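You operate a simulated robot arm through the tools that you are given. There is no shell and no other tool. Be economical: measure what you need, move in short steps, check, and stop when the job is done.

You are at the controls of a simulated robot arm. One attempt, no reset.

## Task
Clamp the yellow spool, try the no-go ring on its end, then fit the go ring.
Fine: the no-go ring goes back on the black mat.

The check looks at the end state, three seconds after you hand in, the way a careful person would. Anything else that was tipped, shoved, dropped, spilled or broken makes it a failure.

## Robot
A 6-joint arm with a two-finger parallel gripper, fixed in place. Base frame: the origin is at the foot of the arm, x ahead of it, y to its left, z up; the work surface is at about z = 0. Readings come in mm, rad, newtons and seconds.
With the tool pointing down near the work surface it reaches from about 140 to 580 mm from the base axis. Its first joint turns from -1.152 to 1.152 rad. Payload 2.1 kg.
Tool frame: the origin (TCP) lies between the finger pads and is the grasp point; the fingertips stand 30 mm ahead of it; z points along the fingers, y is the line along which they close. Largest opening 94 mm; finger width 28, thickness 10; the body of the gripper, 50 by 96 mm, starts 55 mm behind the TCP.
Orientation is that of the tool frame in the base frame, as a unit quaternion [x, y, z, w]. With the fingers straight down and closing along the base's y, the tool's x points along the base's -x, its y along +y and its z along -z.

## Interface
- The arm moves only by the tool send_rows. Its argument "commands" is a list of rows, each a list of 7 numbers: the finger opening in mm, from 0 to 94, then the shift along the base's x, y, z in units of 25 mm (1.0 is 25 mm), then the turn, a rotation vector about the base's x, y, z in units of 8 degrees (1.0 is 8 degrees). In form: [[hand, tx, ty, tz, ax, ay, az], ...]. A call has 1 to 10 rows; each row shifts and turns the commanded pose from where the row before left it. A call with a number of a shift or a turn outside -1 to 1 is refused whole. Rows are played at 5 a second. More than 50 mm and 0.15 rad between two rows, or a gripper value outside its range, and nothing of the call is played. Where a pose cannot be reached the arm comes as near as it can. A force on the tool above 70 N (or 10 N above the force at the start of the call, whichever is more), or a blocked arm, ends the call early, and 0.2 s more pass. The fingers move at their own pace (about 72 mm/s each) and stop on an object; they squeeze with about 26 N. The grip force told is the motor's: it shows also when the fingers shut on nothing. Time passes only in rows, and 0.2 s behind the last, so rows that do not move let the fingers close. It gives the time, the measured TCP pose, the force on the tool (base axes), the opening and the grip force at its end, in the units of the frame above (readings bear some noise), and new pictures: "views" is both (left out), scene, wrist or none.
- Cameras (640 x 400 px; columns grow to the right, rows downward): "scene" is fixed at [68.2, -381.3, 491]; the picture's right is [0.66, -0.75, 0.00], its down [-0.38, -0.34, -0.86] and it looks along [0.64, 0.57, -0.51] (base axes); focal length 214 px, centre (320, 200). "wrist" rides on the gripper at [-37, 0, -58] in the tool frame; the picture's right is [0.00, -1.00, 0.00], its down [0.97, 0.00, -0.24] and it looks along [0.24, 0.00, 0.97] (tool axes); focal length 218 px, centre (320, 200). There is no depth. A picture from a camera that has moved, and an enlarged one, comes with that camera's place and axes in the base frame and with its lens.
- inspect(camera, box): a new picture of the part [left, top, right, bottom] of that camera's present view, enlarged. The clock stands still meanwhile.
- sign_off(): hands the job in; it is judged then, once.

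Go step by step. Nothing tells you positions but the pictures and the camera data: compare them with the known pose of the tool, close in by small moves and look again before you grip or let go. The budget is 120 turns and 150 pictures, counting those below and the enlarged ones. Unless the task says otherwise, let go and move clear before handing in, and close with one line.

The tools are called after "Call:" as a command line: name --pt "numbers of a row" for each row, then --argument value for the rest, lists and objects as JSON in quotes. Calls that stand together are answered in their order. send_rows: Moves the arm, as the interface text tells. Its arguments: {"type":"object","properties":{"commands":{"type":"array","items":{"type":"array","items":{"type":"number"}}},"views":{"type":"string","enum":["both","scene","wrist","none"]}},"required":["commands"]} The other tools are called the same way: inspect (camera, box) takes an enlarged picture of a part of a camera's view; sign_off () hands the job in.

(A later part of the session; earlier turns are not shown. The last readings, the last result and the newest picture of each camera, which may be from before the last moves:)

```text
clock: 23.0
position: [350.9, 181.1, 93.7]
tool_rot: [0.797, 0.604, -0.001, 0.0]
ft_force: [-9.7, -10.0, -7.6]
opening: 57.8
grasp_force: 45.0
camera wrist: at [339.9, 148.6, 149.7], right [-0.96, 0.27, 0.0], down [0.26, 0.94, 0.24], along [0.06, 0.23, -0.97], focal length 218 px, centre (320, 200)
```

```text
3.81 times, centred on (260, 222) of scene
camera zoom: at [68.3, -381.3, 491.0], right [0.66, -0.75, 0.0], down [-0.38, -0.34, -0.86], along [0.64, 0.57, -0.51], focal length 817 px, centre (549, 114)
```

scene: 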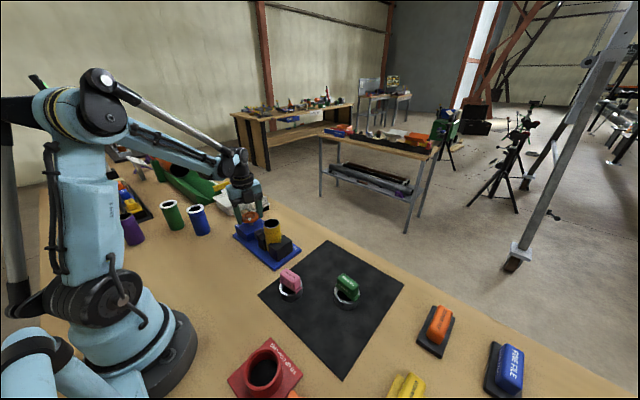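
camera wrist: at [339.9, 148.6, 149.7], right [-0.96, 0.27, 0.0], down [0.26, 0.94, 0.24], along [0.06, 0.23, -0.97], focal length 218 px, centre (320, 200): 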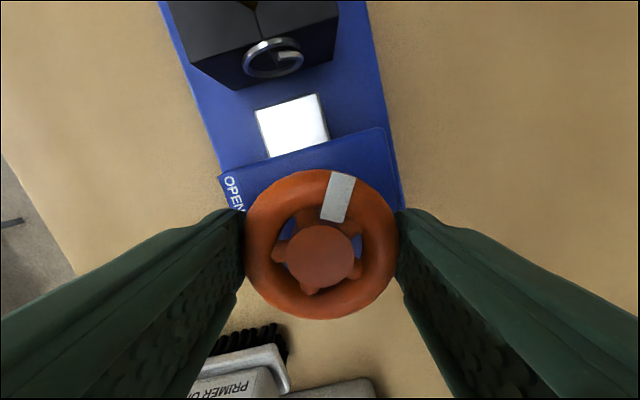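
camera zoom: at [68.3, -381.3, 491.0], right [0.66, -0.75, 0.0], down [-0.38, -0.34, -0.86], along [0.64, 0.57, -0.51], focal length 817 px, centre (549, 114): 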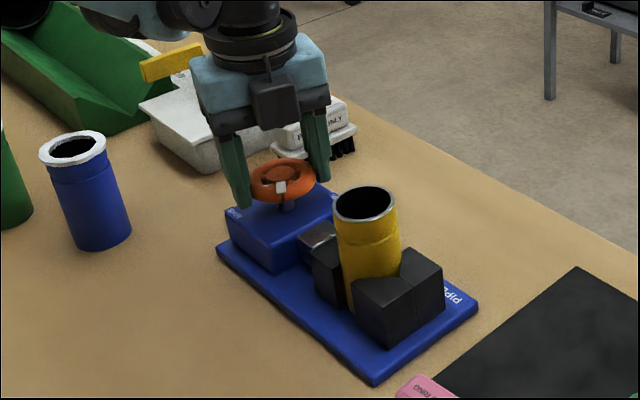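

Call:
send_rows --pt "40 0 0 0 0 0 -0.9" --pt "40 0 0 0 0 0 -0.9" --pt "40 0 0 0 0 0 -0.9" --pt "40 0 0 0 0 0 -0.9" --pt "40 0 0 0 0 0 0"

Call:
inspect --camera "scene" --box '[210, 170, 310, 275]'

```text
clock: 24.2
position: [349.0, 182.3, 93.6]
tool_rot: [0.922, 0.387, -0.001, 0.001]
ft_force: [-12.9, -9.5, -6.5]
opening: 57.9
grasp_force: 44.9
camera wrist: at [323.8, 157.9, 149.7], right [-0.71, 0.7, 0.0], down [0.68, 0.69, 0.24], along [0.17, 0.17, -0.97], focal length 218 px, centre (320, 200)
```

scene: 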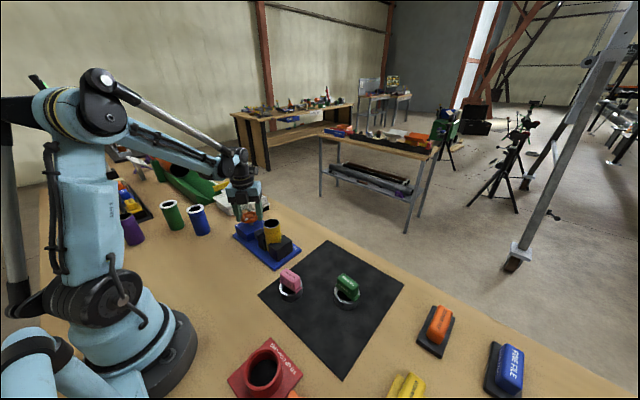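
wrist: 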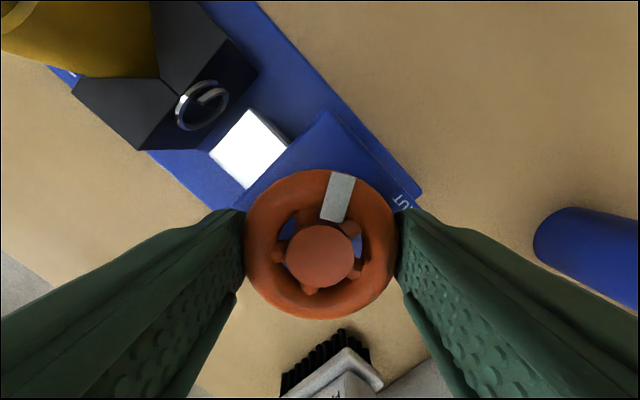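

```text
3.81 times, centred on (260, 222) of scene
camera zoom: at [68.3, -381.3, 491.0], right [0.66, -0.75, 0.0], down [-0.38, -0.34, -0.86], along [0.64, 0.57, -0.51], focal length 817 px, centre (549, 114)
```

zoom: 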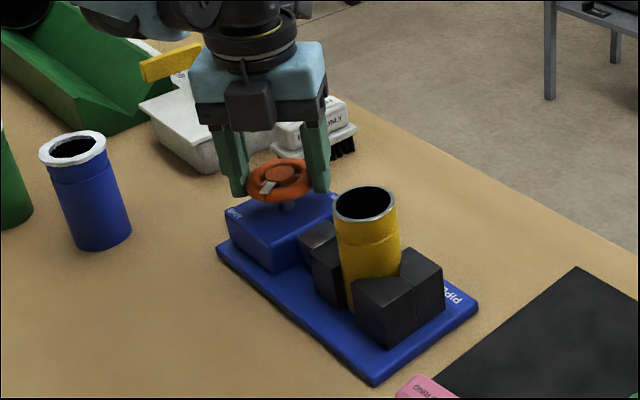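

Call:
send_rows --pt "40 0 0 0 0 0 -0.9" --pt "40 0 0 0 0 0 -0.9" --pt "40 0 0 0 0 0 -0.9" --pt "40 0 0 0 0 0 -0.9" --pt "40 0 0 0 0 0 0"

Call:
inspect --camera "scene" --box '[210, 170, 310, 275]'

```text
clock: 24.9
position: [352.8, 175.8, 92.6]
tool_rot: [0.959, 0.281, -0.004, -0.026]
ft_force: [-28.3, 43.1, -14.8]
opening: 69.3
grasp_force: 25.8
out of reach, approached as far as the arm can: row 2, 3
stopped in row 3: the force on the tool passed its limit (the readings are from after the stop); the commanded pose is now the measured one
camera wrist: at [323.2, 156.2, 148.9], right [-0.54, 0.84, 0.05], down [0.82, 0.51, 0.25], along [0.18, 0.18, -0.97], focal length 218 px, centre (320, 200)
```

scene: 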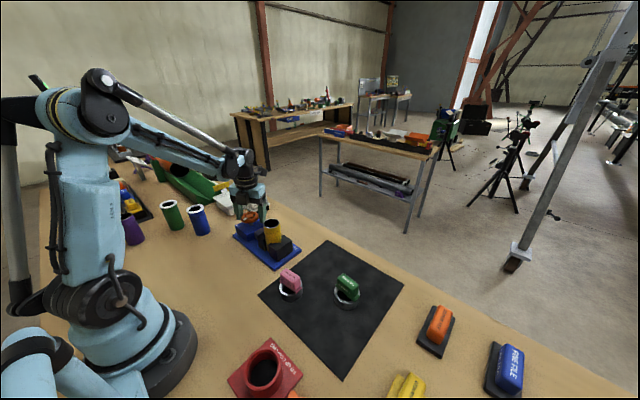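
wrist: 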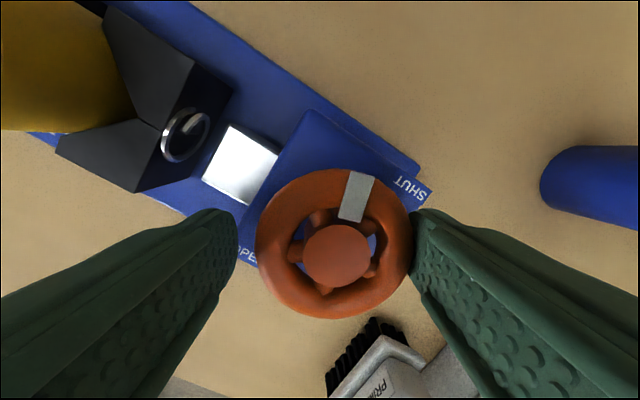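

```text
3.81 times, centred on (260, 222) of scene
camera zoom: at [68.3, -381.2, 491.0], right [0.66, -0.75, 0.0], down [-0.38, -0.34, -0.86], along [0.64, 0.57, -0.51], focal length 817 px, centre (549, 114)
```

zoom: 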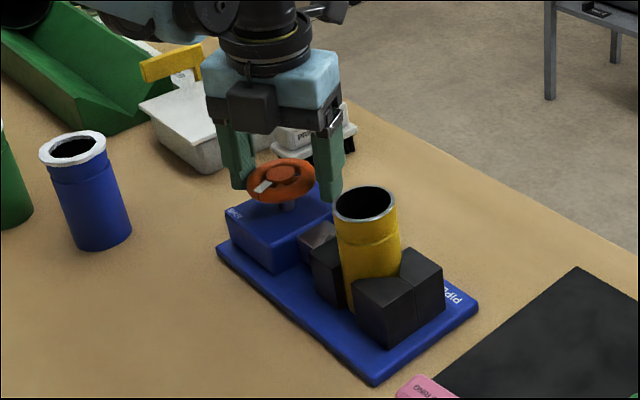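

The wrist joint reached its limit at about 145° of turn. I open, rise clear, rotate back and regrip the wheel.

Call:
send_rows --pt "94 0 0 0 0 0 0" --pt "94 0 0 0 0 0 0" --pt "94 0 0.1 0.6 0 0 0" --pt "94 0 0.15 0.9 0 0 0" --pt "94 0 0 0.8 0 0 0.5" --pt "94 0 0 0 0 0 1" --pt "94 0 0 0 0 0 1" --pt "94 0 0 0 0 0 1" --pt "94 0 0 0 0 0 1"

Call:
inspect --camera "scene" --box '[210, 170, 310, 275]'

```text
clock: 26.9
position: [356.7, 176.7, 152.0]
tool_rot: [0.828, 0.561, -0.006, -0.015]
ft_force: [-0.1, -0.2, -0.5]
opening: 94.2
grasp_force: 0.0
camera wrist: at [344.8, 143.5, 207.5], right [-0.93, 0.37, 0.03], down [0.37, 0.9, 0.25], along [0.06, 0.24, -0.97], focal length 218 px, centre (320, 200)
```

scene: 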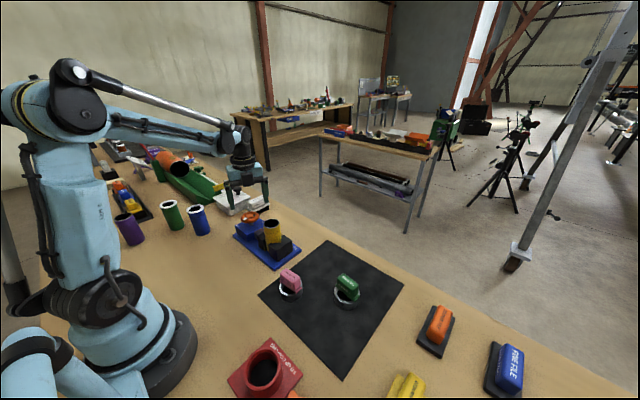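
wrist: 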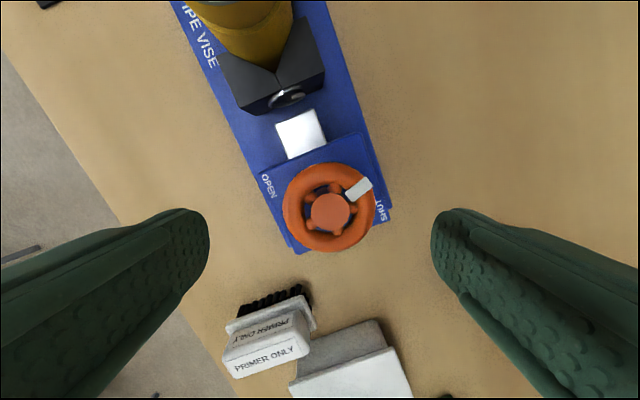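

```text
3.81 times, centred on (260, 222) of scene
camera zoom: at [68.2, -381.3, 491.0], right [0.66, -0.75, 0.0], down [-0.38, -0.34, -0.86], along [0.64, 0.57, -0.51], focal length 817 px, centre (549, 114)
```

zoom: 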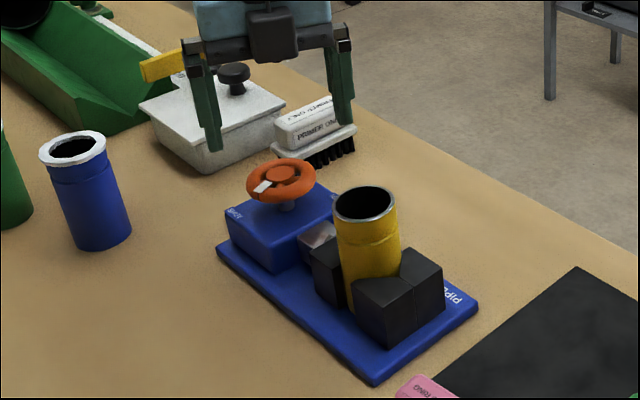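

The wheel mark is near −x, about 150° turned. I level the tool, rotate back more and recentre over the wheel.

Call:
send_rows --pt "94 -0.23 0.22 0 -0.13 -0.19 0" --pt "94 0 0 0 0 0 1" --pt "94 0 0 0 0 0 1" --pt "94 0 0 0 0 0 1" --pt "94 0 0 0 0 0 1" --pt "94 0 0 0 0 0 1" --pt "94 0 0 0 0 0 1" --pt "94 0 0 0 0 0 0" --views "wrist"

```text
clock: 28.7
position: [351.1, 181.7, 149.4]
tool_rot: [0.53, 0.848, -0.002, 0.0]
ft_force: [-0.6, 0.3, -0.6]
opening: 94.1
grasp_force: 0.0
camera wrist: at [367.9, 150.5, 206.9], right [-0.9, -0.44, 0.0], down [-0.43, 0.87, 0.24], along [-0.11, 0.21, -0.97], focal length 218 px, centre (320, 200)
```

wrist: 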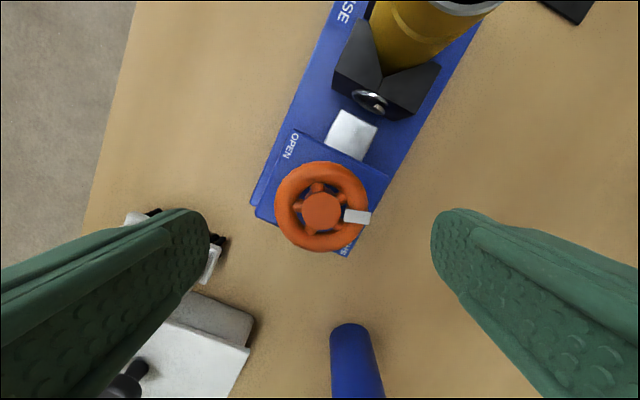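

Centred, but the mark lies under one finger. I turn 32° more to clear it, then lower onto the rim and close.

Call:
send_rows --pt "94 0 0 0 0 0 1" --pt "94 0 0 0 0 0 1" --pt "94 0 0 0 0 0 1" --pt "94 0 0 0 0 0 1" --pt "94 0 0 -0.9 0 0 0" --pt "94 0 0 -0.8 0 0 0" --pt "94 0 0 -0.55 0 0 0" --pt "94 0 0 0 0 0 0" --views "wrist"

```text
clock: 30.5
position: [351.5, 182.6, 93.8]
tool_rot: [0.276, 0.961, -0.001, 0.001]
ft_force: [1.0, 0.9, -0.4]
opening: 94.3
grasp_force: 0.0
camera wrist: at [382.8, 164.4, 150.8], right [-0.53, -0.85, 0.0], down [-0.82, 0.52, 0.24], along [-0.2, 0.13, -0.97], focal length 218 px, centre (320, 200)
```

wrist: 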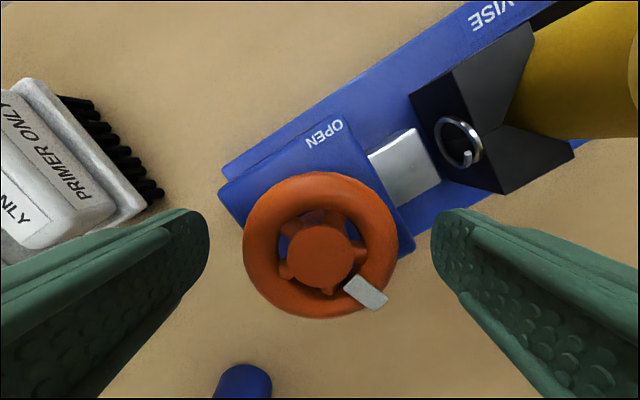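

Call:
send_rows --pt "40 0 0 0 0 0 0" --pt "40 0 0 0 0 0 0" --pt "40 0 0 0 0 0 0" --pt "40 0 0 0 0 0 -0.8" --pt "40 0 0 0 0 0 -0.8" --pt "40 0 0 0 0 0 -0.8" --pt "40 0 0 0 0 0 0" --views "wrist"

```text
clock: 32.1
position: [350.8, 181.2, 94.6]
tool_rot: [0.433, 0.901, -0.003, -0.001]
ft_force: [-9.9, -6.7, -3.4]
opening: 58.4
grasp_force: 45.0
camera wrist: at [374.4, 154.7, 151.0], right [-0.78, -0.62, 0.0], down [-0.61, 0.76, 0.24], along [-0.15, 0.18, -0.97], focal length 218 px, centre (320, 200)
```

wrist: 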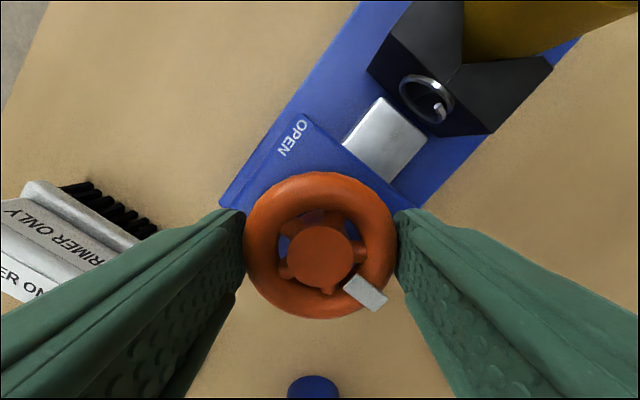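

Call:
send_rows --pt "40 0 0 0 0 0 -0.8" --pt "40 0 0 0 0 0 -0.8" --pt "40 0 0 0 0 0 -0.8" --pt "40 0 0 0 0 0 0"

Call:
inspect --camera "scene" --box '[220, 190, 310, 275]'

```text
clock: 33.1
position: [352.2, 182.5, 94.5]
tool_rot: [0.578, 0.816, -0.004, -0.001]
ft_force: [-13.9, -15.3, 1.0]
opening: 58.5
grasp_force: 44.6
camera wrist: at [363.3, 148.6, 151.0], right [-0.94, -0.33, 0.01], down [-0.32, 0.92, 0.24], along [-0.09, 0.22, -0.97], focal length 218 px, centre (320, 200)
```

scene: 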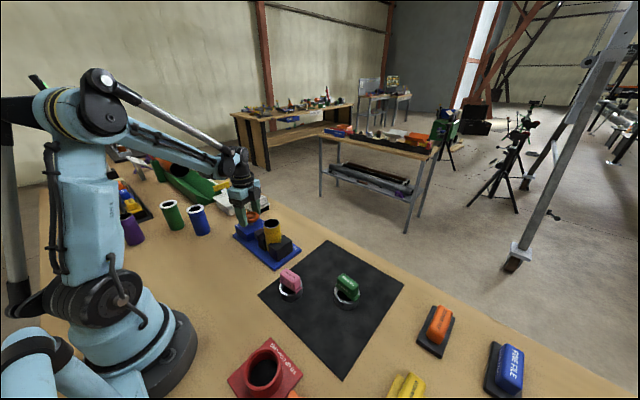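
wrist: 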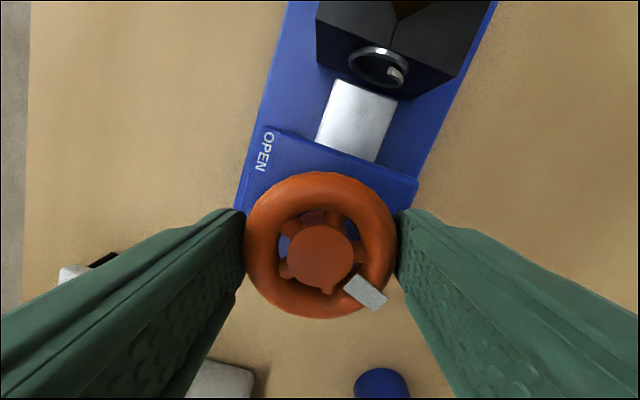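

```text
4.71 times, centred on (265, 232) of scene
camera zoom: at [68.2, -381.3, 491.0], right [0.66, -0.75, 0.0], down [-0.38, -0.34, -0.86], along [0.64, 0.57, -0.51], focal length 1009 px, centre (579, 47)
```

zoom: 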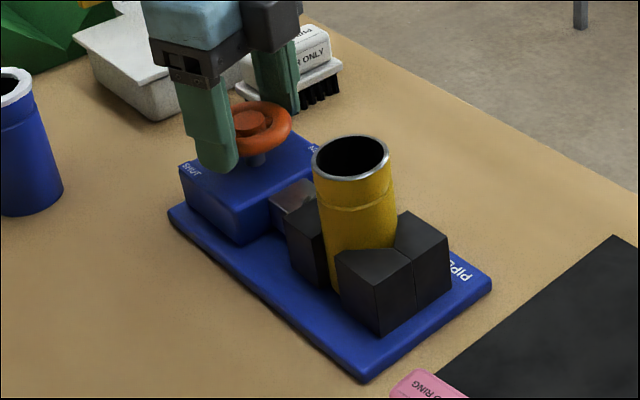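

Call:
send_rows --pt "40 0 0 0 0 0 -0.8" --pt "40 0 0 0 0 0 -0.8" --pt "40 0 0 0 0 0 -0.8" --pt "40 0 0 0 0 0 0"

Call:
inspect --camera "scene" --box '[220, 190, 310, 275]'

```text
clock: 34.1
position: [349.9, 184.2, 95.1]
tool_rot: [0.704, 0.71, -0.002, -0.003]
ft_force: [-18.3, 0.9, -5.7]
opening: 59.4
grasp_force: 44.4
camera wrist: at [350.8, 148.1, 151.3], right [-1.0, -0.01, 0.01], down [-0.01, 0.97, 0.24], along [-0.01, 0.24, -0.97], focal length 218 px, centre (320, 200)
```

scene: 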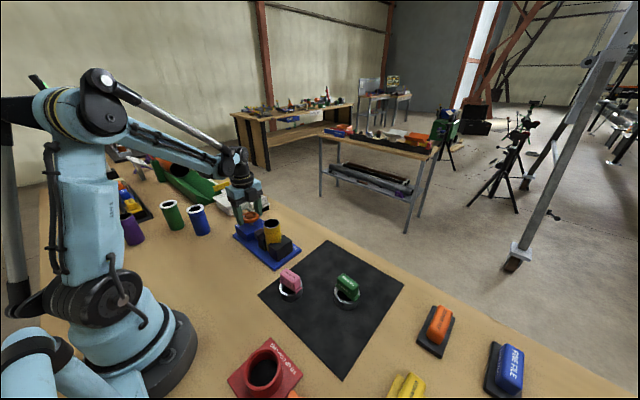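
wrist: 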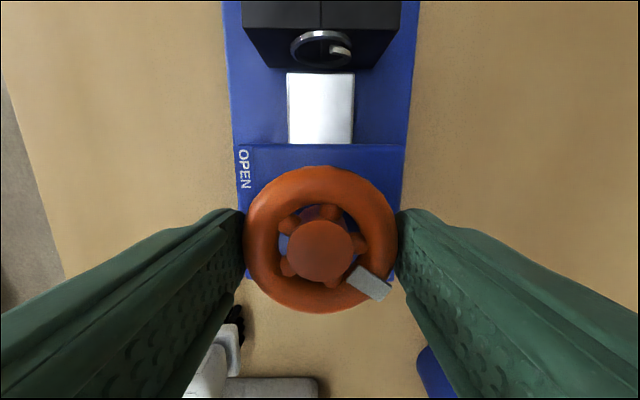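

```text
4.71 times, centred on (265, 232) of scene
camera zoom: at [68.3, -381.3, 491.0], right [0.66, -0.75, 0.0], down [-0.38, -0.34, -0.86], along [0.64, 0.57, -0.51], focal length 1009 px, centre (579, 47)
```

zoom: 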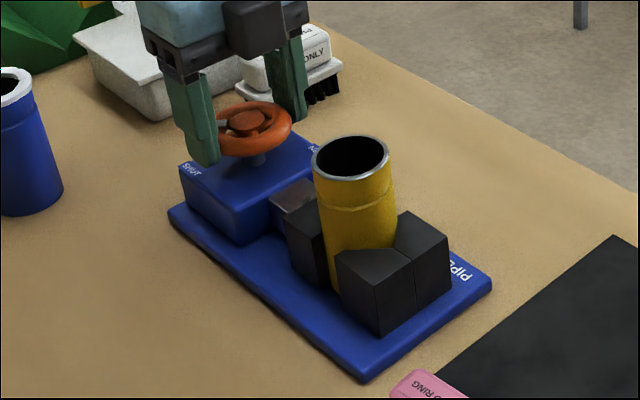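

The wheel lagged a little this time, so resistance has been reached. I nip it slightly more to confirm.

Call:
send_rows --pt "40 0 0 0 0 0 -0.7" --pt "40 0 0 0 0 0 -0.7" --pt "40 0 0 0 0 0 0" --views "wrist"

```text
clock: 34.9
position: [350.4, 182.6, 94.6]
tool_rot: [0.771, 0.637, -0.003, -0.002]
ft_force: [-22.1, -2.6, -1.5]
opening: 59.1
grasp_force: 44.5
camera wrist: at [343.6, 148.1, 151.4], right [-0.98, 0.19, 0.01], down [0.19, 0.95, 0.24], along [0.04, 0.23, -0.97], focal length 218 px, centre (320, 200)
```

wrist: 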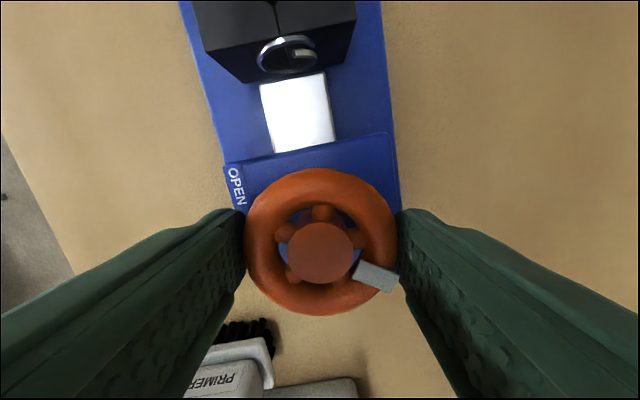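

The mark now points at SHUT and the wheel slips in the fingers, so the vise is tight. I release, rise, and rotate the hand back.

Call:
send_rows --pt "94 0 0 0 0 0 0" --pt "94 0 0 0 0 0 0" --pt "94 0 0 0.8 0 0 0" --pt "94 0 0 1 0 0 0" --pt "94 0 0 1 0 0 1" --pt "94 0 -0.5 1 0 0 1" --pt "94 0 -0.8 1 0 0 1" --pt "94 0 -0.8 0 0 0 1" --pt "94 0 -0.8 0 0 0 1" --pt "94 0 -0.8 0 0 0 1" --views "none"

Call:
send_rows --pt "94 0 -0.6 0 0 0 1" --pt "94 0 0 0 0 0 1" --pt "94 0 0 0 0 0 1" --pt "94 0 0 0 0 0 1" --pt "94 0 0 0 0 0 1" --pt "94 0 0 0 0 0 1" --pt "94 0 0 0 0 0 0.6" --pt "94 0 0 0 0 0 0"

Call:
inspect --camera "scene" --box '[220, 190, 310, 275]'

Call:
inspect --camera "wrist" --box '[190, 80, 450, 260]'

```text
clock: 37.1
position: [350.3, 90.1, 213.0]
tool_rot: [0.445, 0.896, -0.001, 0.0]
ft_force: [-0.3, -0.4, -0.8]
opening: 93.8
grasp_force: 0.1
```

```text
clock: 38.9
position: [350.8, 74.0, 214.2]
tool_rot: [-0.001, 1.0, -0.001, -0.001]
ft_force: [-0.8, 0.0, 0.2]
opening: 93.9
grasp_force: 0.0
camera wrist: at [388.4, 76.5, 270.3], right [0.0, -1.0, 0.0], down [-0.97, 0.0, 0.24], along [-0.24, 0.0, -0.97], focal length 218 px, centre (320, 200)
```

scene: 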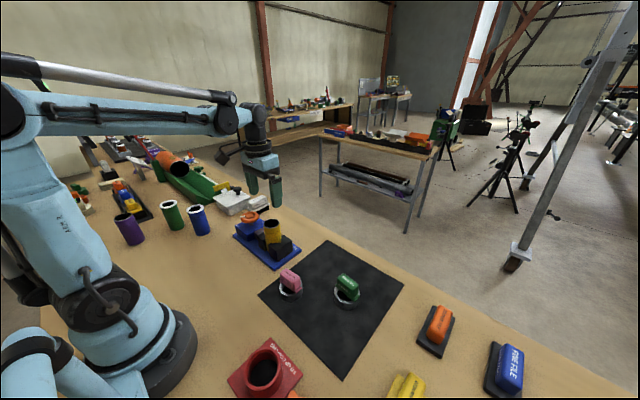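
wrist: 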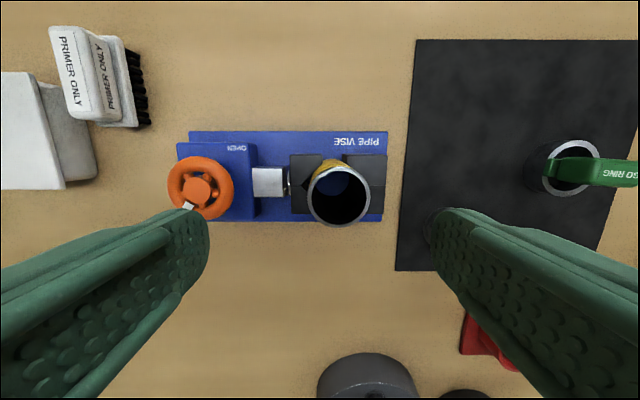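

```text
4.71 times, centred on (265, 232) of scene
camera zoom: at [68.2, -381.3, 491.0], right [0.66, -0.75, 0.0], down [-0.38, -0.34, -0.86], along [0.64, 0.57, -0.51], focal length 1009 px, centre (579, 47)
```

zoom: 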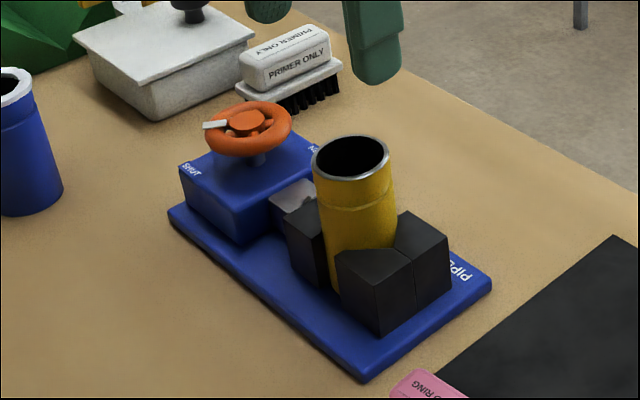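

```text
2.22 times, centred on (320, 170) of wrist
camera zoom: at [388.4, 76.5, 270.3], right [0.0, -1.0, 0.0], down [-0.97, 0.0, 0.24], along [-0.24, 0.0, -0.97], focal length 485 px, centre (320, 267)
```

zoom: 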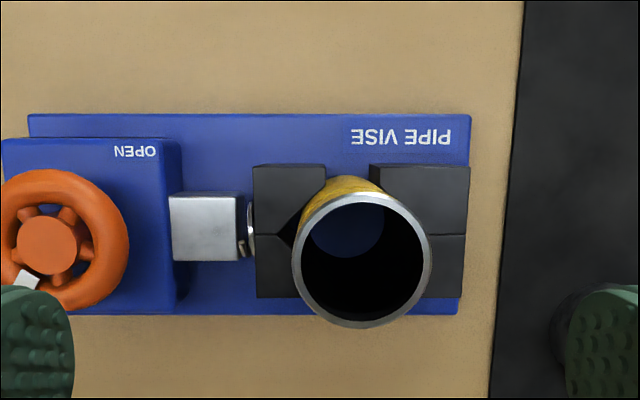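

The spool is clamped, with its axis at about (351, 62.5). Now I move over the no-go ring for a close look at its handle.

Call:
send_rows --pt "94 -0.29 -0.93 -0.08 0 0 0" --pt "94 -0.29 -0.93 -0.08 0 0 0" --pt "94 -0.29 -0.93 -0.08 0 0 0" --pt "94 -0.29 -0.93 -0.08 0 0 0" --pt "94 -0.29 -0.93 -0.08 0 0 0" --pt "94 -0.29 -0.93 -0.08 0 0 0" --pt "94 -0.29 -0.93 -0.08 0 0 0"

Call:
inspect --camera "wrist" --box '[240, 120, 420, 270]'

Call:
inspect --camera "scene" --box '[260, 255, 380, 325]'

```text
clock: 40.5
position: [300.5, -87.5, 201.2]
tool_rot: [0.0, 1.0, -0.001, -0.001]
ft_force: [-0.1, -0.3, -0.5]
opening: 94.1
grasp_force: 0.0
camera wrist: at [337.6, -86.4, 256.4], right [0.0, -1.0, 0.0], down [-0.97, 0.0, 0.24], along [-0.24, 0.0, -0.97], focal length 218 px, centre (320, 200)
```

scene: 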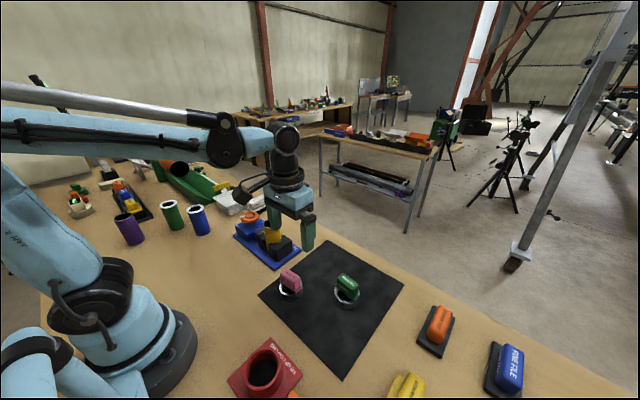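
wrist: 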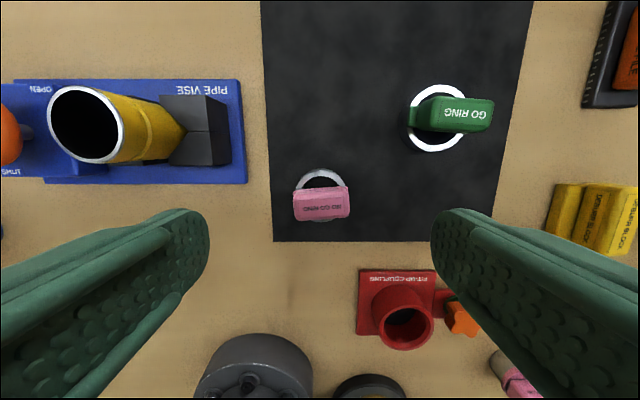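

```text
2.67 times, centred on (330, 195) of wrist
camera zoom: at [337.6, -86.4, 256.4], right [0.0, -1.0, 0.0], down [-0.97, 0.0, 0.24], along [-0.24, 0.0, -0.97], focal length 582 px, centre (293, 213)
```

zoom: 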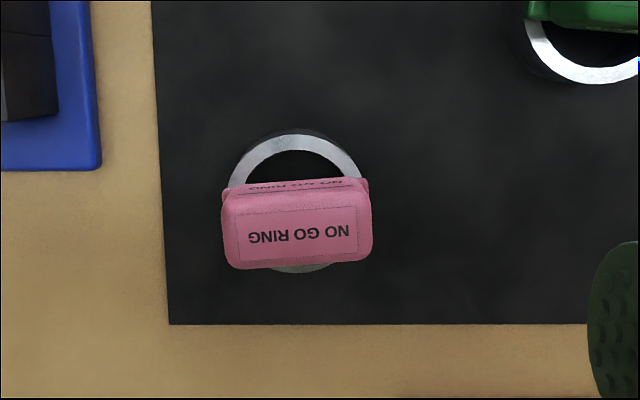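

```text
5.33 times, centred on (320, 290) of scene
camera zoom: at [68.3, -381.3, 491.0], right [0.66, -0.75, 0.0], down [-0.38, -0.34, -0.86], along [0.64, 0.57, -0.51], focal length 1144 px, centre (320, -280)
```

zoom: 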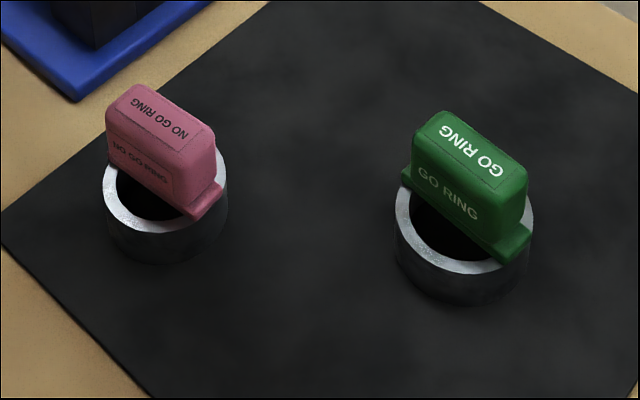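

The handles are blocks (about 20 × 50 mm, top z ≈ 63) bridging the rings along y. I'll grip the no-go block across x, so I yaw the hand −90° above it.

Call:
send_rows --pt "94 -0.35 0 -0.3 0 0 -1" --pt "94 -0.35 0 -0.3 0 0 -1" --pt "94 0 0 -0.3 0 0 -1" --pt "94 0 0 -0.3 0 0 -1" --pt "94 0 0 -0.3 0 0 -1" --pt "94 0 0 -0.3 0 0 -1" --pt "94 0 0 0 0 0 -1" --pt "94 0 0 0 0 0 -1" --pt "94 0 0 0 0 0 -1" --pt "94 0 0 0 0 0 -1" --views "none"

Call:
send_rows --pt "94 0 0 0 0 0 -1" --pt "94 0 0 0 0 0 -0.25" --pt "94 0 0 0 0 0 0"

Call:
inspect --camera "wrist" --box '[240, 130, 400, 280]'

```text
clock: 42.7
position: [283.3, -88.2, 155.6]
tool_rot: [0.644, 0.765, -0.001, -0.001]
ft_force: [0.7, 1.2, 0.8]
opening: 93.8
grasp_force: 0.0
```

```text
clock: 43.5
position: [283.8, -86.7, 155.3]
tool_rot: [0.707, 0.707, 0.0, -0.001]
ft_force: [0.3, 0.2, 0.7]
opening: 93.8
grasp_force: 0.1
camera wrist: at [283.7, -122.6, 212.0], right [-1.0, 0.0, 0.0], down [0.0, 0.97, 0.24], along [0.0, 0.24, -0.97], focal length 218 px, centre (320, 200)
```

scene: 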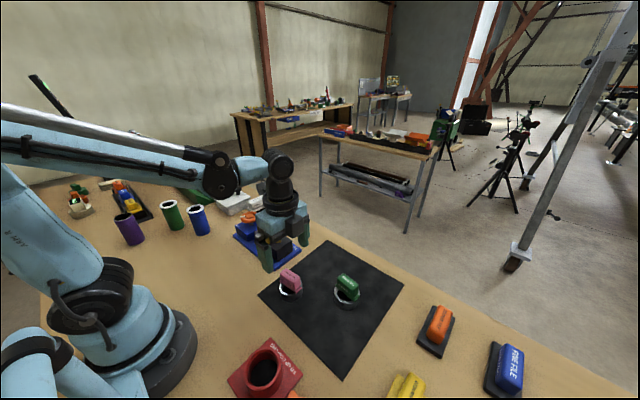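
wrist: 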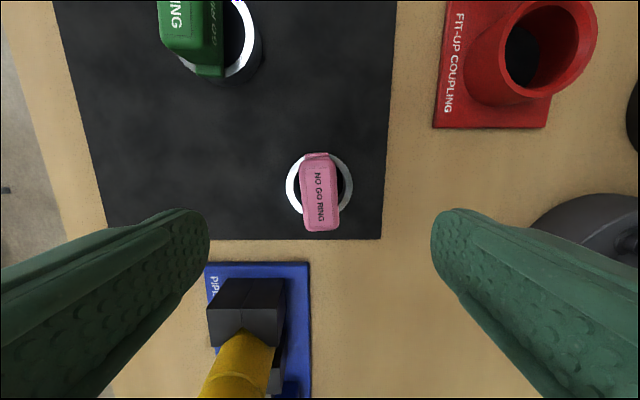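

```text
2.67 times, centred on (320, 205) of wrist
camera zoom: at [283.7, -122.6, 212.0], right [-1.0, 0.0, 0.0], down [0.0, 0.97, 0.24], along [0.0, 0.24, -0.97], focal length 582 px, centre (320, 187)
```

zoom: 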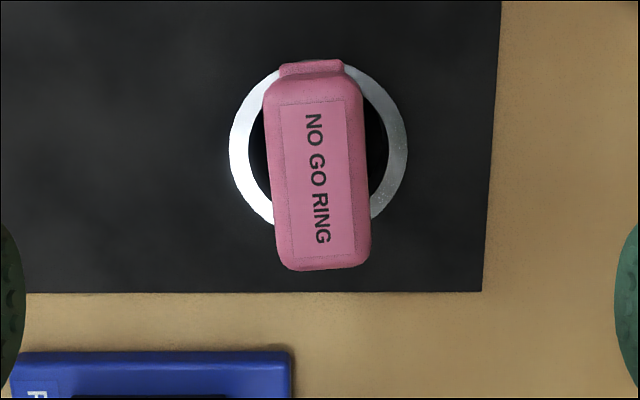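

The hand is aligned over the block, which is skewed about 4–5°. I match that, shift 2.5 mm, and lower to z ≈ 66.

Call:
send_rows --pt "94 0 -0.1 0 0 0 0.55" --pt "94 0 0 -0.9 0 0 0" --pt "94 0 0 -0.9 0 0 0" --pt "94 0 0 -0.9 0 0 0" --pt "94 0 0 -0.87 0 0 0" --pt "94 0 0 0 0 0 0"

Call:
inspect --camera "scene" --box '[240, 230, 360, 320]'

```text
clock: 44.9
position: [282.7, -90.9, 66.4]
tool_rot: [0.68, 0.733, -0.001, 0.0]
ft_force: [0.1, 0.6, 0.2]
opening: 94.2
grasp_force: 0.0
camera wrist: at [285.8, -125.5, 122.3], right [-1.0, -0.08, 0.0], down [-0.07, 0.97, 0.24], along [-0.02, 0.24, -0.97], focal length 218 px, centre (320, 200)
```

scene: 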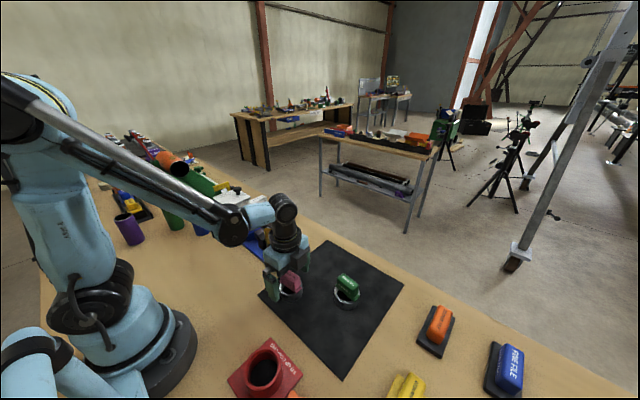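
wrist: 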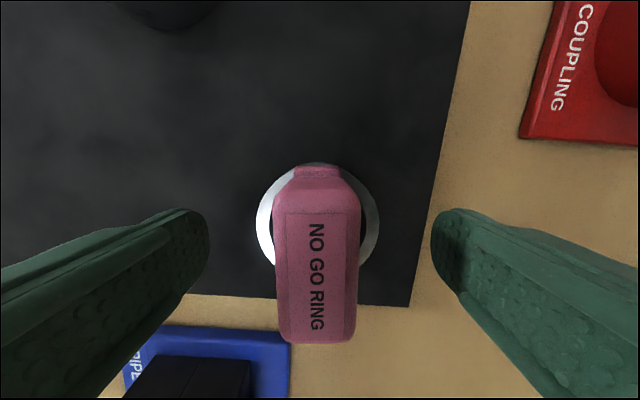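

```text
4.44 times, centred on (300, 275) of scene
camera zoom: at [68.2, -381.3, 491.0], right [0.66, -0.75, 0.0], down [-0.38, -0.34, -0.86], along [0.64, 0.57, -0.51], focal length 953 px, centre (409, -133)
```

zoom: 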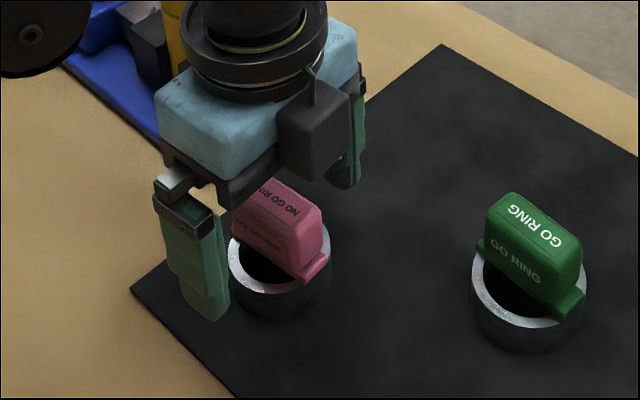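

The block sits centred between the fingers. Closing, then a small lift.

Call:
send_rows --pt "10 0 0 0 0 0 0" --pt "10 0 0 0 0 0 0" --pt "10 0 0 0 0 0 0" --pt "10 0 0 0 0 0 0" --pt "10 0 0 0.5 0 0 0" --pt "10 0 0 0 0 0 0"

Call:
inspect --camera "scene" --box '[240, 230, 360, 320]'

```text
clock: 46.3
position: [284.1, -91.0, 79.1]
tool_rot: [0.679, 0.734, 0.0, -0.001]
ft_force: [0.5, -0.5, -2.3]
opening: 30.0
grasp_force: 25.8
camera wrist: at [286.1, -125.0, 134.9], right [-1.0, -0.08, 0.0], down [-0.07, 0.97, 0.24], along [-0.02, 0.24, -0.97], focal length 218 px, centre (320, 200)
```

scene: 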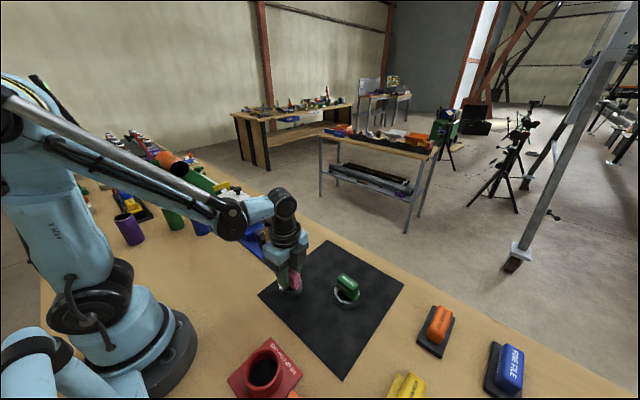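
wrist: 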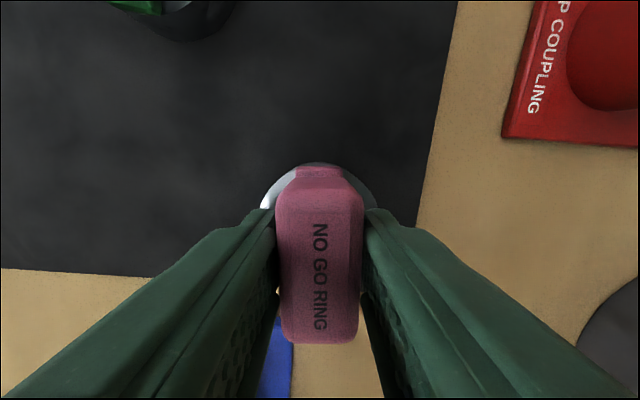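

```text
4.44 times, centred on (300, 275) of scene
camera zoom: at [68.2, -381.3, 491.0], right [0.66, -0.75, 0.0], down [-0.38, -0.34, -0.86], along [0.64, 0.57, -0.51], focal length 953 px, centre (409, -133)
```

zoom: 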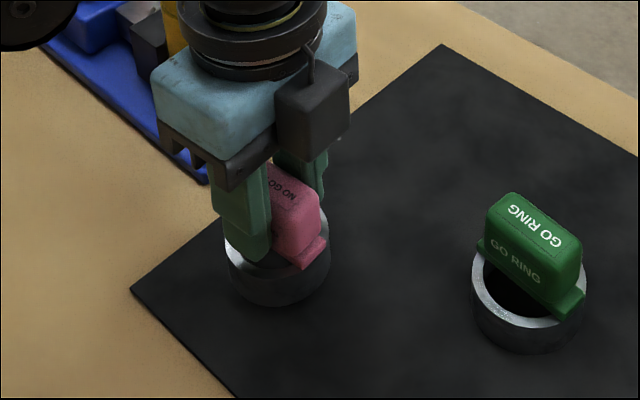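

Gripped, lifting cleanly (30 mm block). I raise it well above spool height and carry it over the spool.

Call:
send_rows --pt "10 0 0 0.94 0 0 0" --pt "10 0 0 0.94 0 0 0" --pt "10 0 0 0.94 0 0 0" --pt "10 0 0 0.94 0 0 0" --pt "10 0 0 0.94 0 0 0" --pt "10 0.45 0.85 0 0 0 0" --pt "10 0.45 0.85 0 0 0 0" --pt "10 0.45 0.85 0 0 0 0" --pt "10 0.45 0.85 0 0 0 0" --pt "10 0.45 0.85 0 0 0 0" --views "none"

Call:
send_rows --pt "10 0.4 0.85 0 0 0 0" --pt "10 0 0.97 0 0 0 0" --pt "10 0 0 0 0 0 0"

Call:
inspect --camera "scene" --box '[210, 160, 330, 270]'

Call:
inspect --camera "wrist" --box '[220, 130, 420, 280]'

```text
clock: 48.5
position: [339.8, 16.2, 195.1]
tool_rot: [0.681, 0.733, -0.001, 0.0]
ft_force: [0.0, 0.6, -1.7]
opening: 30.0
grasp_force: 26.6
```

```text
clock: 49.3
position: [351.0, 60.3, 196.6]
tool_rot: [0.68, 0.733, 0.0, -0.001]
ft_force: [0.2, -0.1, -1.3]
opening: 30.0
grasp_force: 26.3
camera wrist: at [353.3, 26.7, 252.3], right [-1.0, -0.08, 0.0], down [-0.07, 0.97, 0.24], along [-0.02, 0.24, -0.97], focal length 218 px, centre (320, 200)
```

scene: 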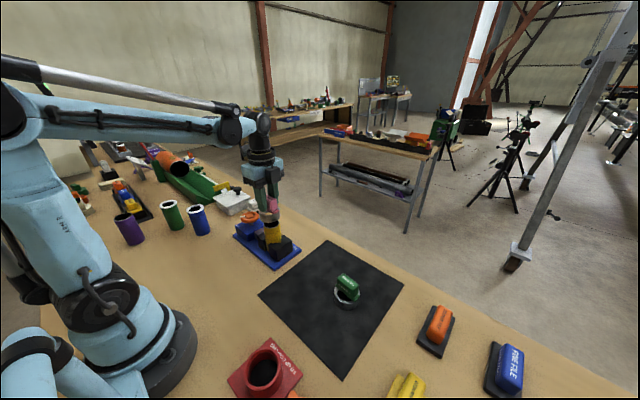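
wrist: 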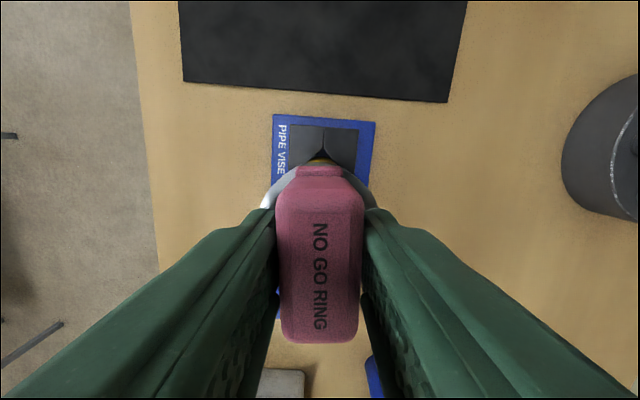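

```text
3.64 times, centred on (270, 215) of scene
camera zoom: at [68.3, -381.3, 491.0], right [0.66, -0.75, 0.0], down [-0.38, -0.34, -0.86], along [0.64, 0.57, -0.51], focal length 780 px, centre (502, 146)
```

zoom: 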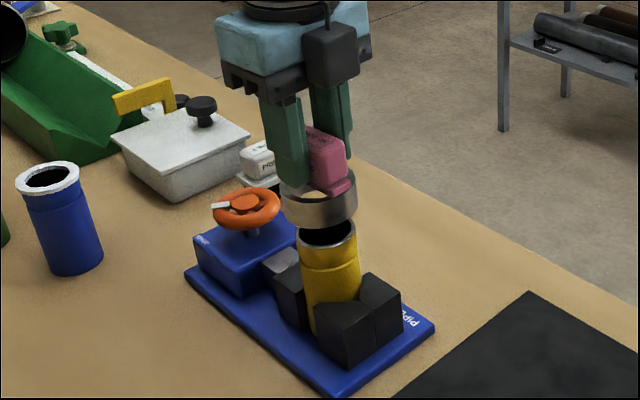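

```text
2.67 times, centred on (320, 205) of wrist
camera zoom: at [353.3, 26.7, 252.3], right [-1.0, -0.08, 0.0], down [-0.07, 0.97, 0.24], along [-0.02, 0.24, -0.97], focal length 582 px, centre (320, 187)
```

zoom: 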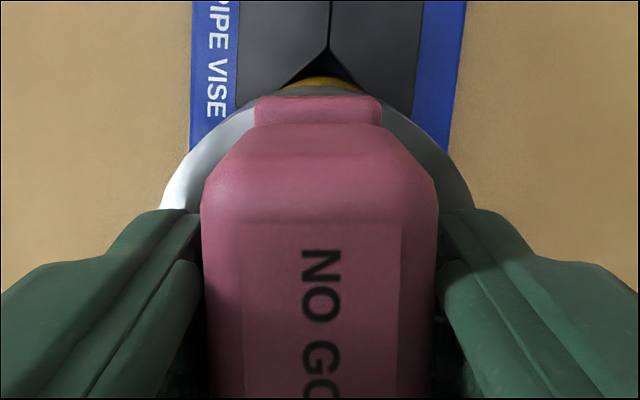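

The no-go ring hangs about 20 mm above the spool, in line to within about a millimetre. I lower it partway and look again.

Call:
send_rows --pt "10 0 0 -0.35 0 0 0" --pt "10 0 0 -0.25 0 0 0" --pt "10 0 0 0 0 0 0" --views "none"

Call:
inspect --camera "scene" --box '[240, 190, 300, 250]'

```text
clock: 50.1
position: [349.6, 62.5, 179.9]
tool_rot: [0.68, 0.733, -0.001, -0.001]
ft_force: [0.1, 0.0, -2.8]
opening: 30.0
grasp_force: 26.4
```

```text
6.67 times, centred on (270, 220) of scene
camera zoom: at [68.2, -381.3, 491.0], right [0.66, -0.75, 0.0], down [-0.38, -0.34, -0.86], along [0.64, 0.57, -0.51], focal length 1430 px, centre (653, 67)
```

zoom: 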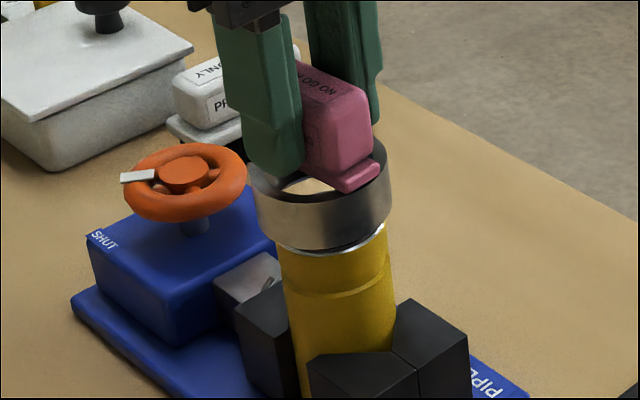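

In the scene view the ring overhangs the spool more on the left, about 3 mm off toward +y. I shift slightly −y and +x and re-check.

Call:
send_rows --pt "10 0.02 -0.09 0 0 0 0" --pt "10 0 0 0 0 0 0" --views "wrist"

Call:
inspect --camera "scene" --box '[250, 205, 290, 245]'

Call:
inspect --camera "wrist" --box '[240, 120, 400, 240]'

```text
clock: 50.7
position: [349.8, 58.7, 180.9]
tool_rot: [0.679, 0.734, -0.001, -0.001]
ft_force: [0.0, 0.1, -1.5]
opening: 29.8
grasp_force: 25.9
camera wrist: at [353.2, 24.5, 237.6], right [-1.0, -0.08, 0.0], down [-0.07, 0.97, 0.24], along [-0.02, 0.24, -0.97], focal length 218 px, centre (320, 200)
```

wrist: 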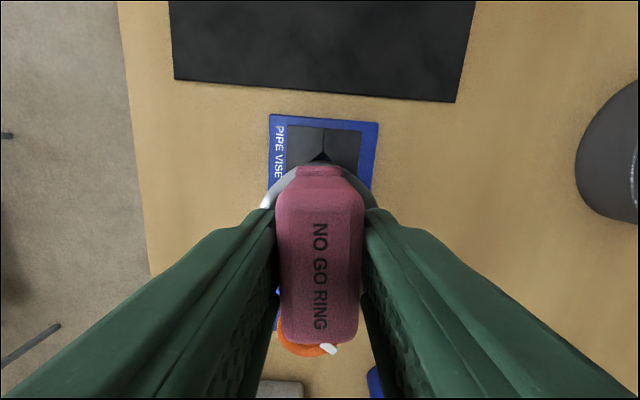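

```text
10.00 times, centred on (270, 225) of scene
camera zoom: at [68.2, -381.3, 491.0], right [0.66, -0.75, 0.0], down [-0.38, -0.34, -0.86], along [0.64, 0.57, -0.51], focal length 2145 px, centre (820, -50)
```

zoom: 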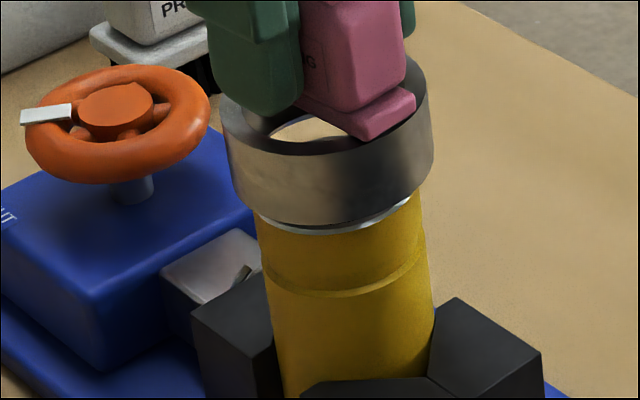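

```text
3.33 times, centred on (320, 180) of wrist
camera zoom: at [353.2, 24.5, 237.6], right [-1.0, -0.08, 0.0], down [-0.07, 0.97, 0.24], along [-0.02, 0.24, -0.97], focal length 728 px, centre (320, 267)
```

zoom: 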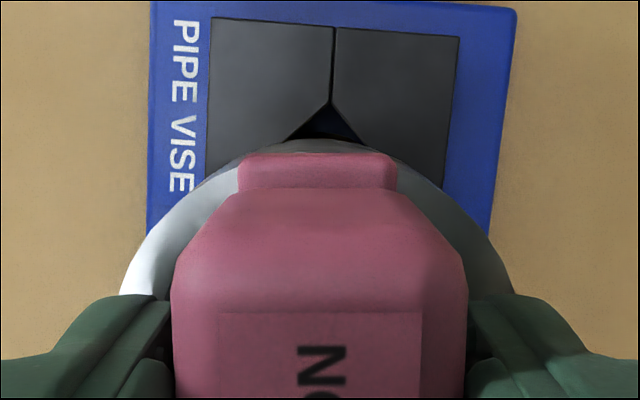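

Within about a millimetre now. I lower the no-go ring gently onto the spool end.

Call:
send_rows --pt "10 0.02 0 -0.1 0 0 0" --pt "10 0 0 -0.08 0 0 0" --pt "10 0 0 0 0 0 0" --views "none"

Call:
send_rows --pt "10 0 0 -0.08 0 0 0" --pt "10 0 0 0 0 0 0" --views "none"

```text
clock: 51.5
position: [350.4, 58.4, 176.0]
tool_rot: [0.68, 0.733, -0.001, -0.001]
ft_force: [-0.2, -0.7, -1.1]
opening: 29.9
grasp_force: 26.1
```

```text
clock: 52.1
position: [350.3, 59.4, 173.4]
tool_rot: [0.68, 0.733, 0.0, -0.001]
ft_force: [4.6, -1.3, 14.3]
opening: 30.0
grasp_force: 25.9
```

Call:
send_rows --pt "10 0 0 -0.03 0 0 0" --pt "10 0 0 0 0 0 0" --views "none"

Call:
inspect --camera "scene" --box '[250, 205, 290, 245]'

```text
clock: 52.7
position: [350.0, 59.0, 172.2]
tool_rot: [0.679, 0.734, -0.001, -0.001]
ft_force: [2.4, 2.2, -1.2]
opening: 30.3
grasp_force: 26.0
```

```text
10.00 times, centred on (270, 225) of scene
camera zoom: at [68.2, -381.3, 491.0], right [0.66, -0.75, 0.0], down [-0.38, -0.34, -0.86], along [0.64, 0.57, -0.51], focal length 2145 px, centre (820, -50)
```

zoom: 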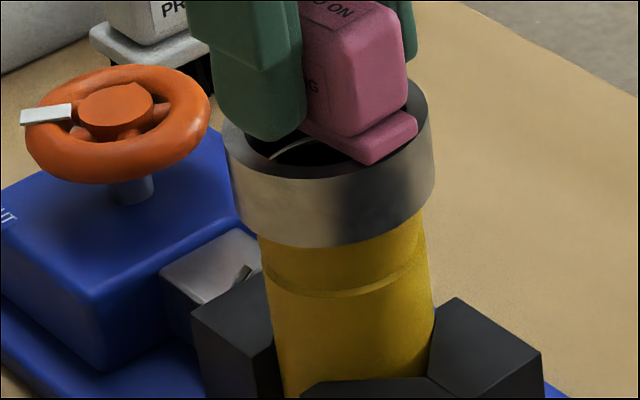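

The ring slipped over what looks like a chamfer. I push slightly further to see whether it stops.

Call:
send_rows --pt "10 0 0 -0.06 0 0 0" --pt "10 0 0 0 0 0 0" --views "none"

Call:
send_rows --pt "10 0 0 -0.06 0 0 0" --pt "10 0 0 0 0 0 0" --views "none"

```text
clock: 53.3
position: [349.9, 58.7, 172.0]
tool_rot: [0.679, 0.734, -0.002, -0.001]
ft_force: [-1.0, 3.3, 16.4]
opening: 30.2
grasp_force: 26.6
```

```text
clock: 53.9
position: [351.5, 58.6, 170.4]
tool_rot: [0.68, 0.733, -0.001, -0.001]
ft_force: [-3.9, 1.0, 19.8]
opening: 30.2
grasp_force: 26.2
```

Call:
inspect --camera "scene" --box '[250, 205, 290, 245]'

Call:
inspect --camera "wrist" --box '[240, 120, 400, 240]'

```text
10.00 times, centred on (270, 225) of scene
camera zoom: at [68.2, -381.3, 491.0], right [0.66, -0.75, 0.0], down [-0.38, -0.34, -0.86], along [0.64, 0.57, -0.51], focal length 2145 px, centre (820, -50)
```

zoom: 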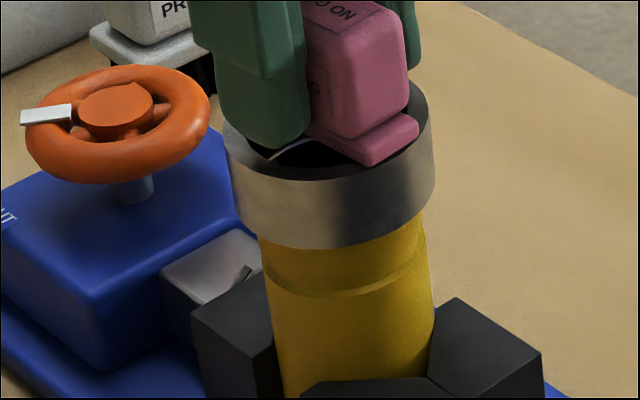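

```text
3.33 times, centred on (320, 180) of wrist
camera zoom: at [353.1, 23.5, 227.4], right [-1.0, -0.08, 0.0], down [-0.07, 0.97, 0.24], along [-0.02, 0.24, -0.97], focal length 728 px, centre (320, 267)
```

zoom: 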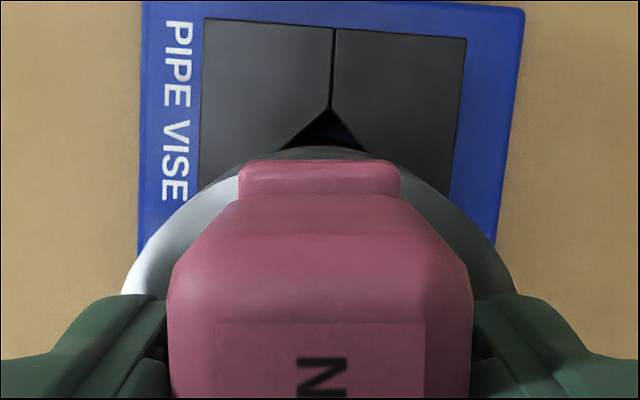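

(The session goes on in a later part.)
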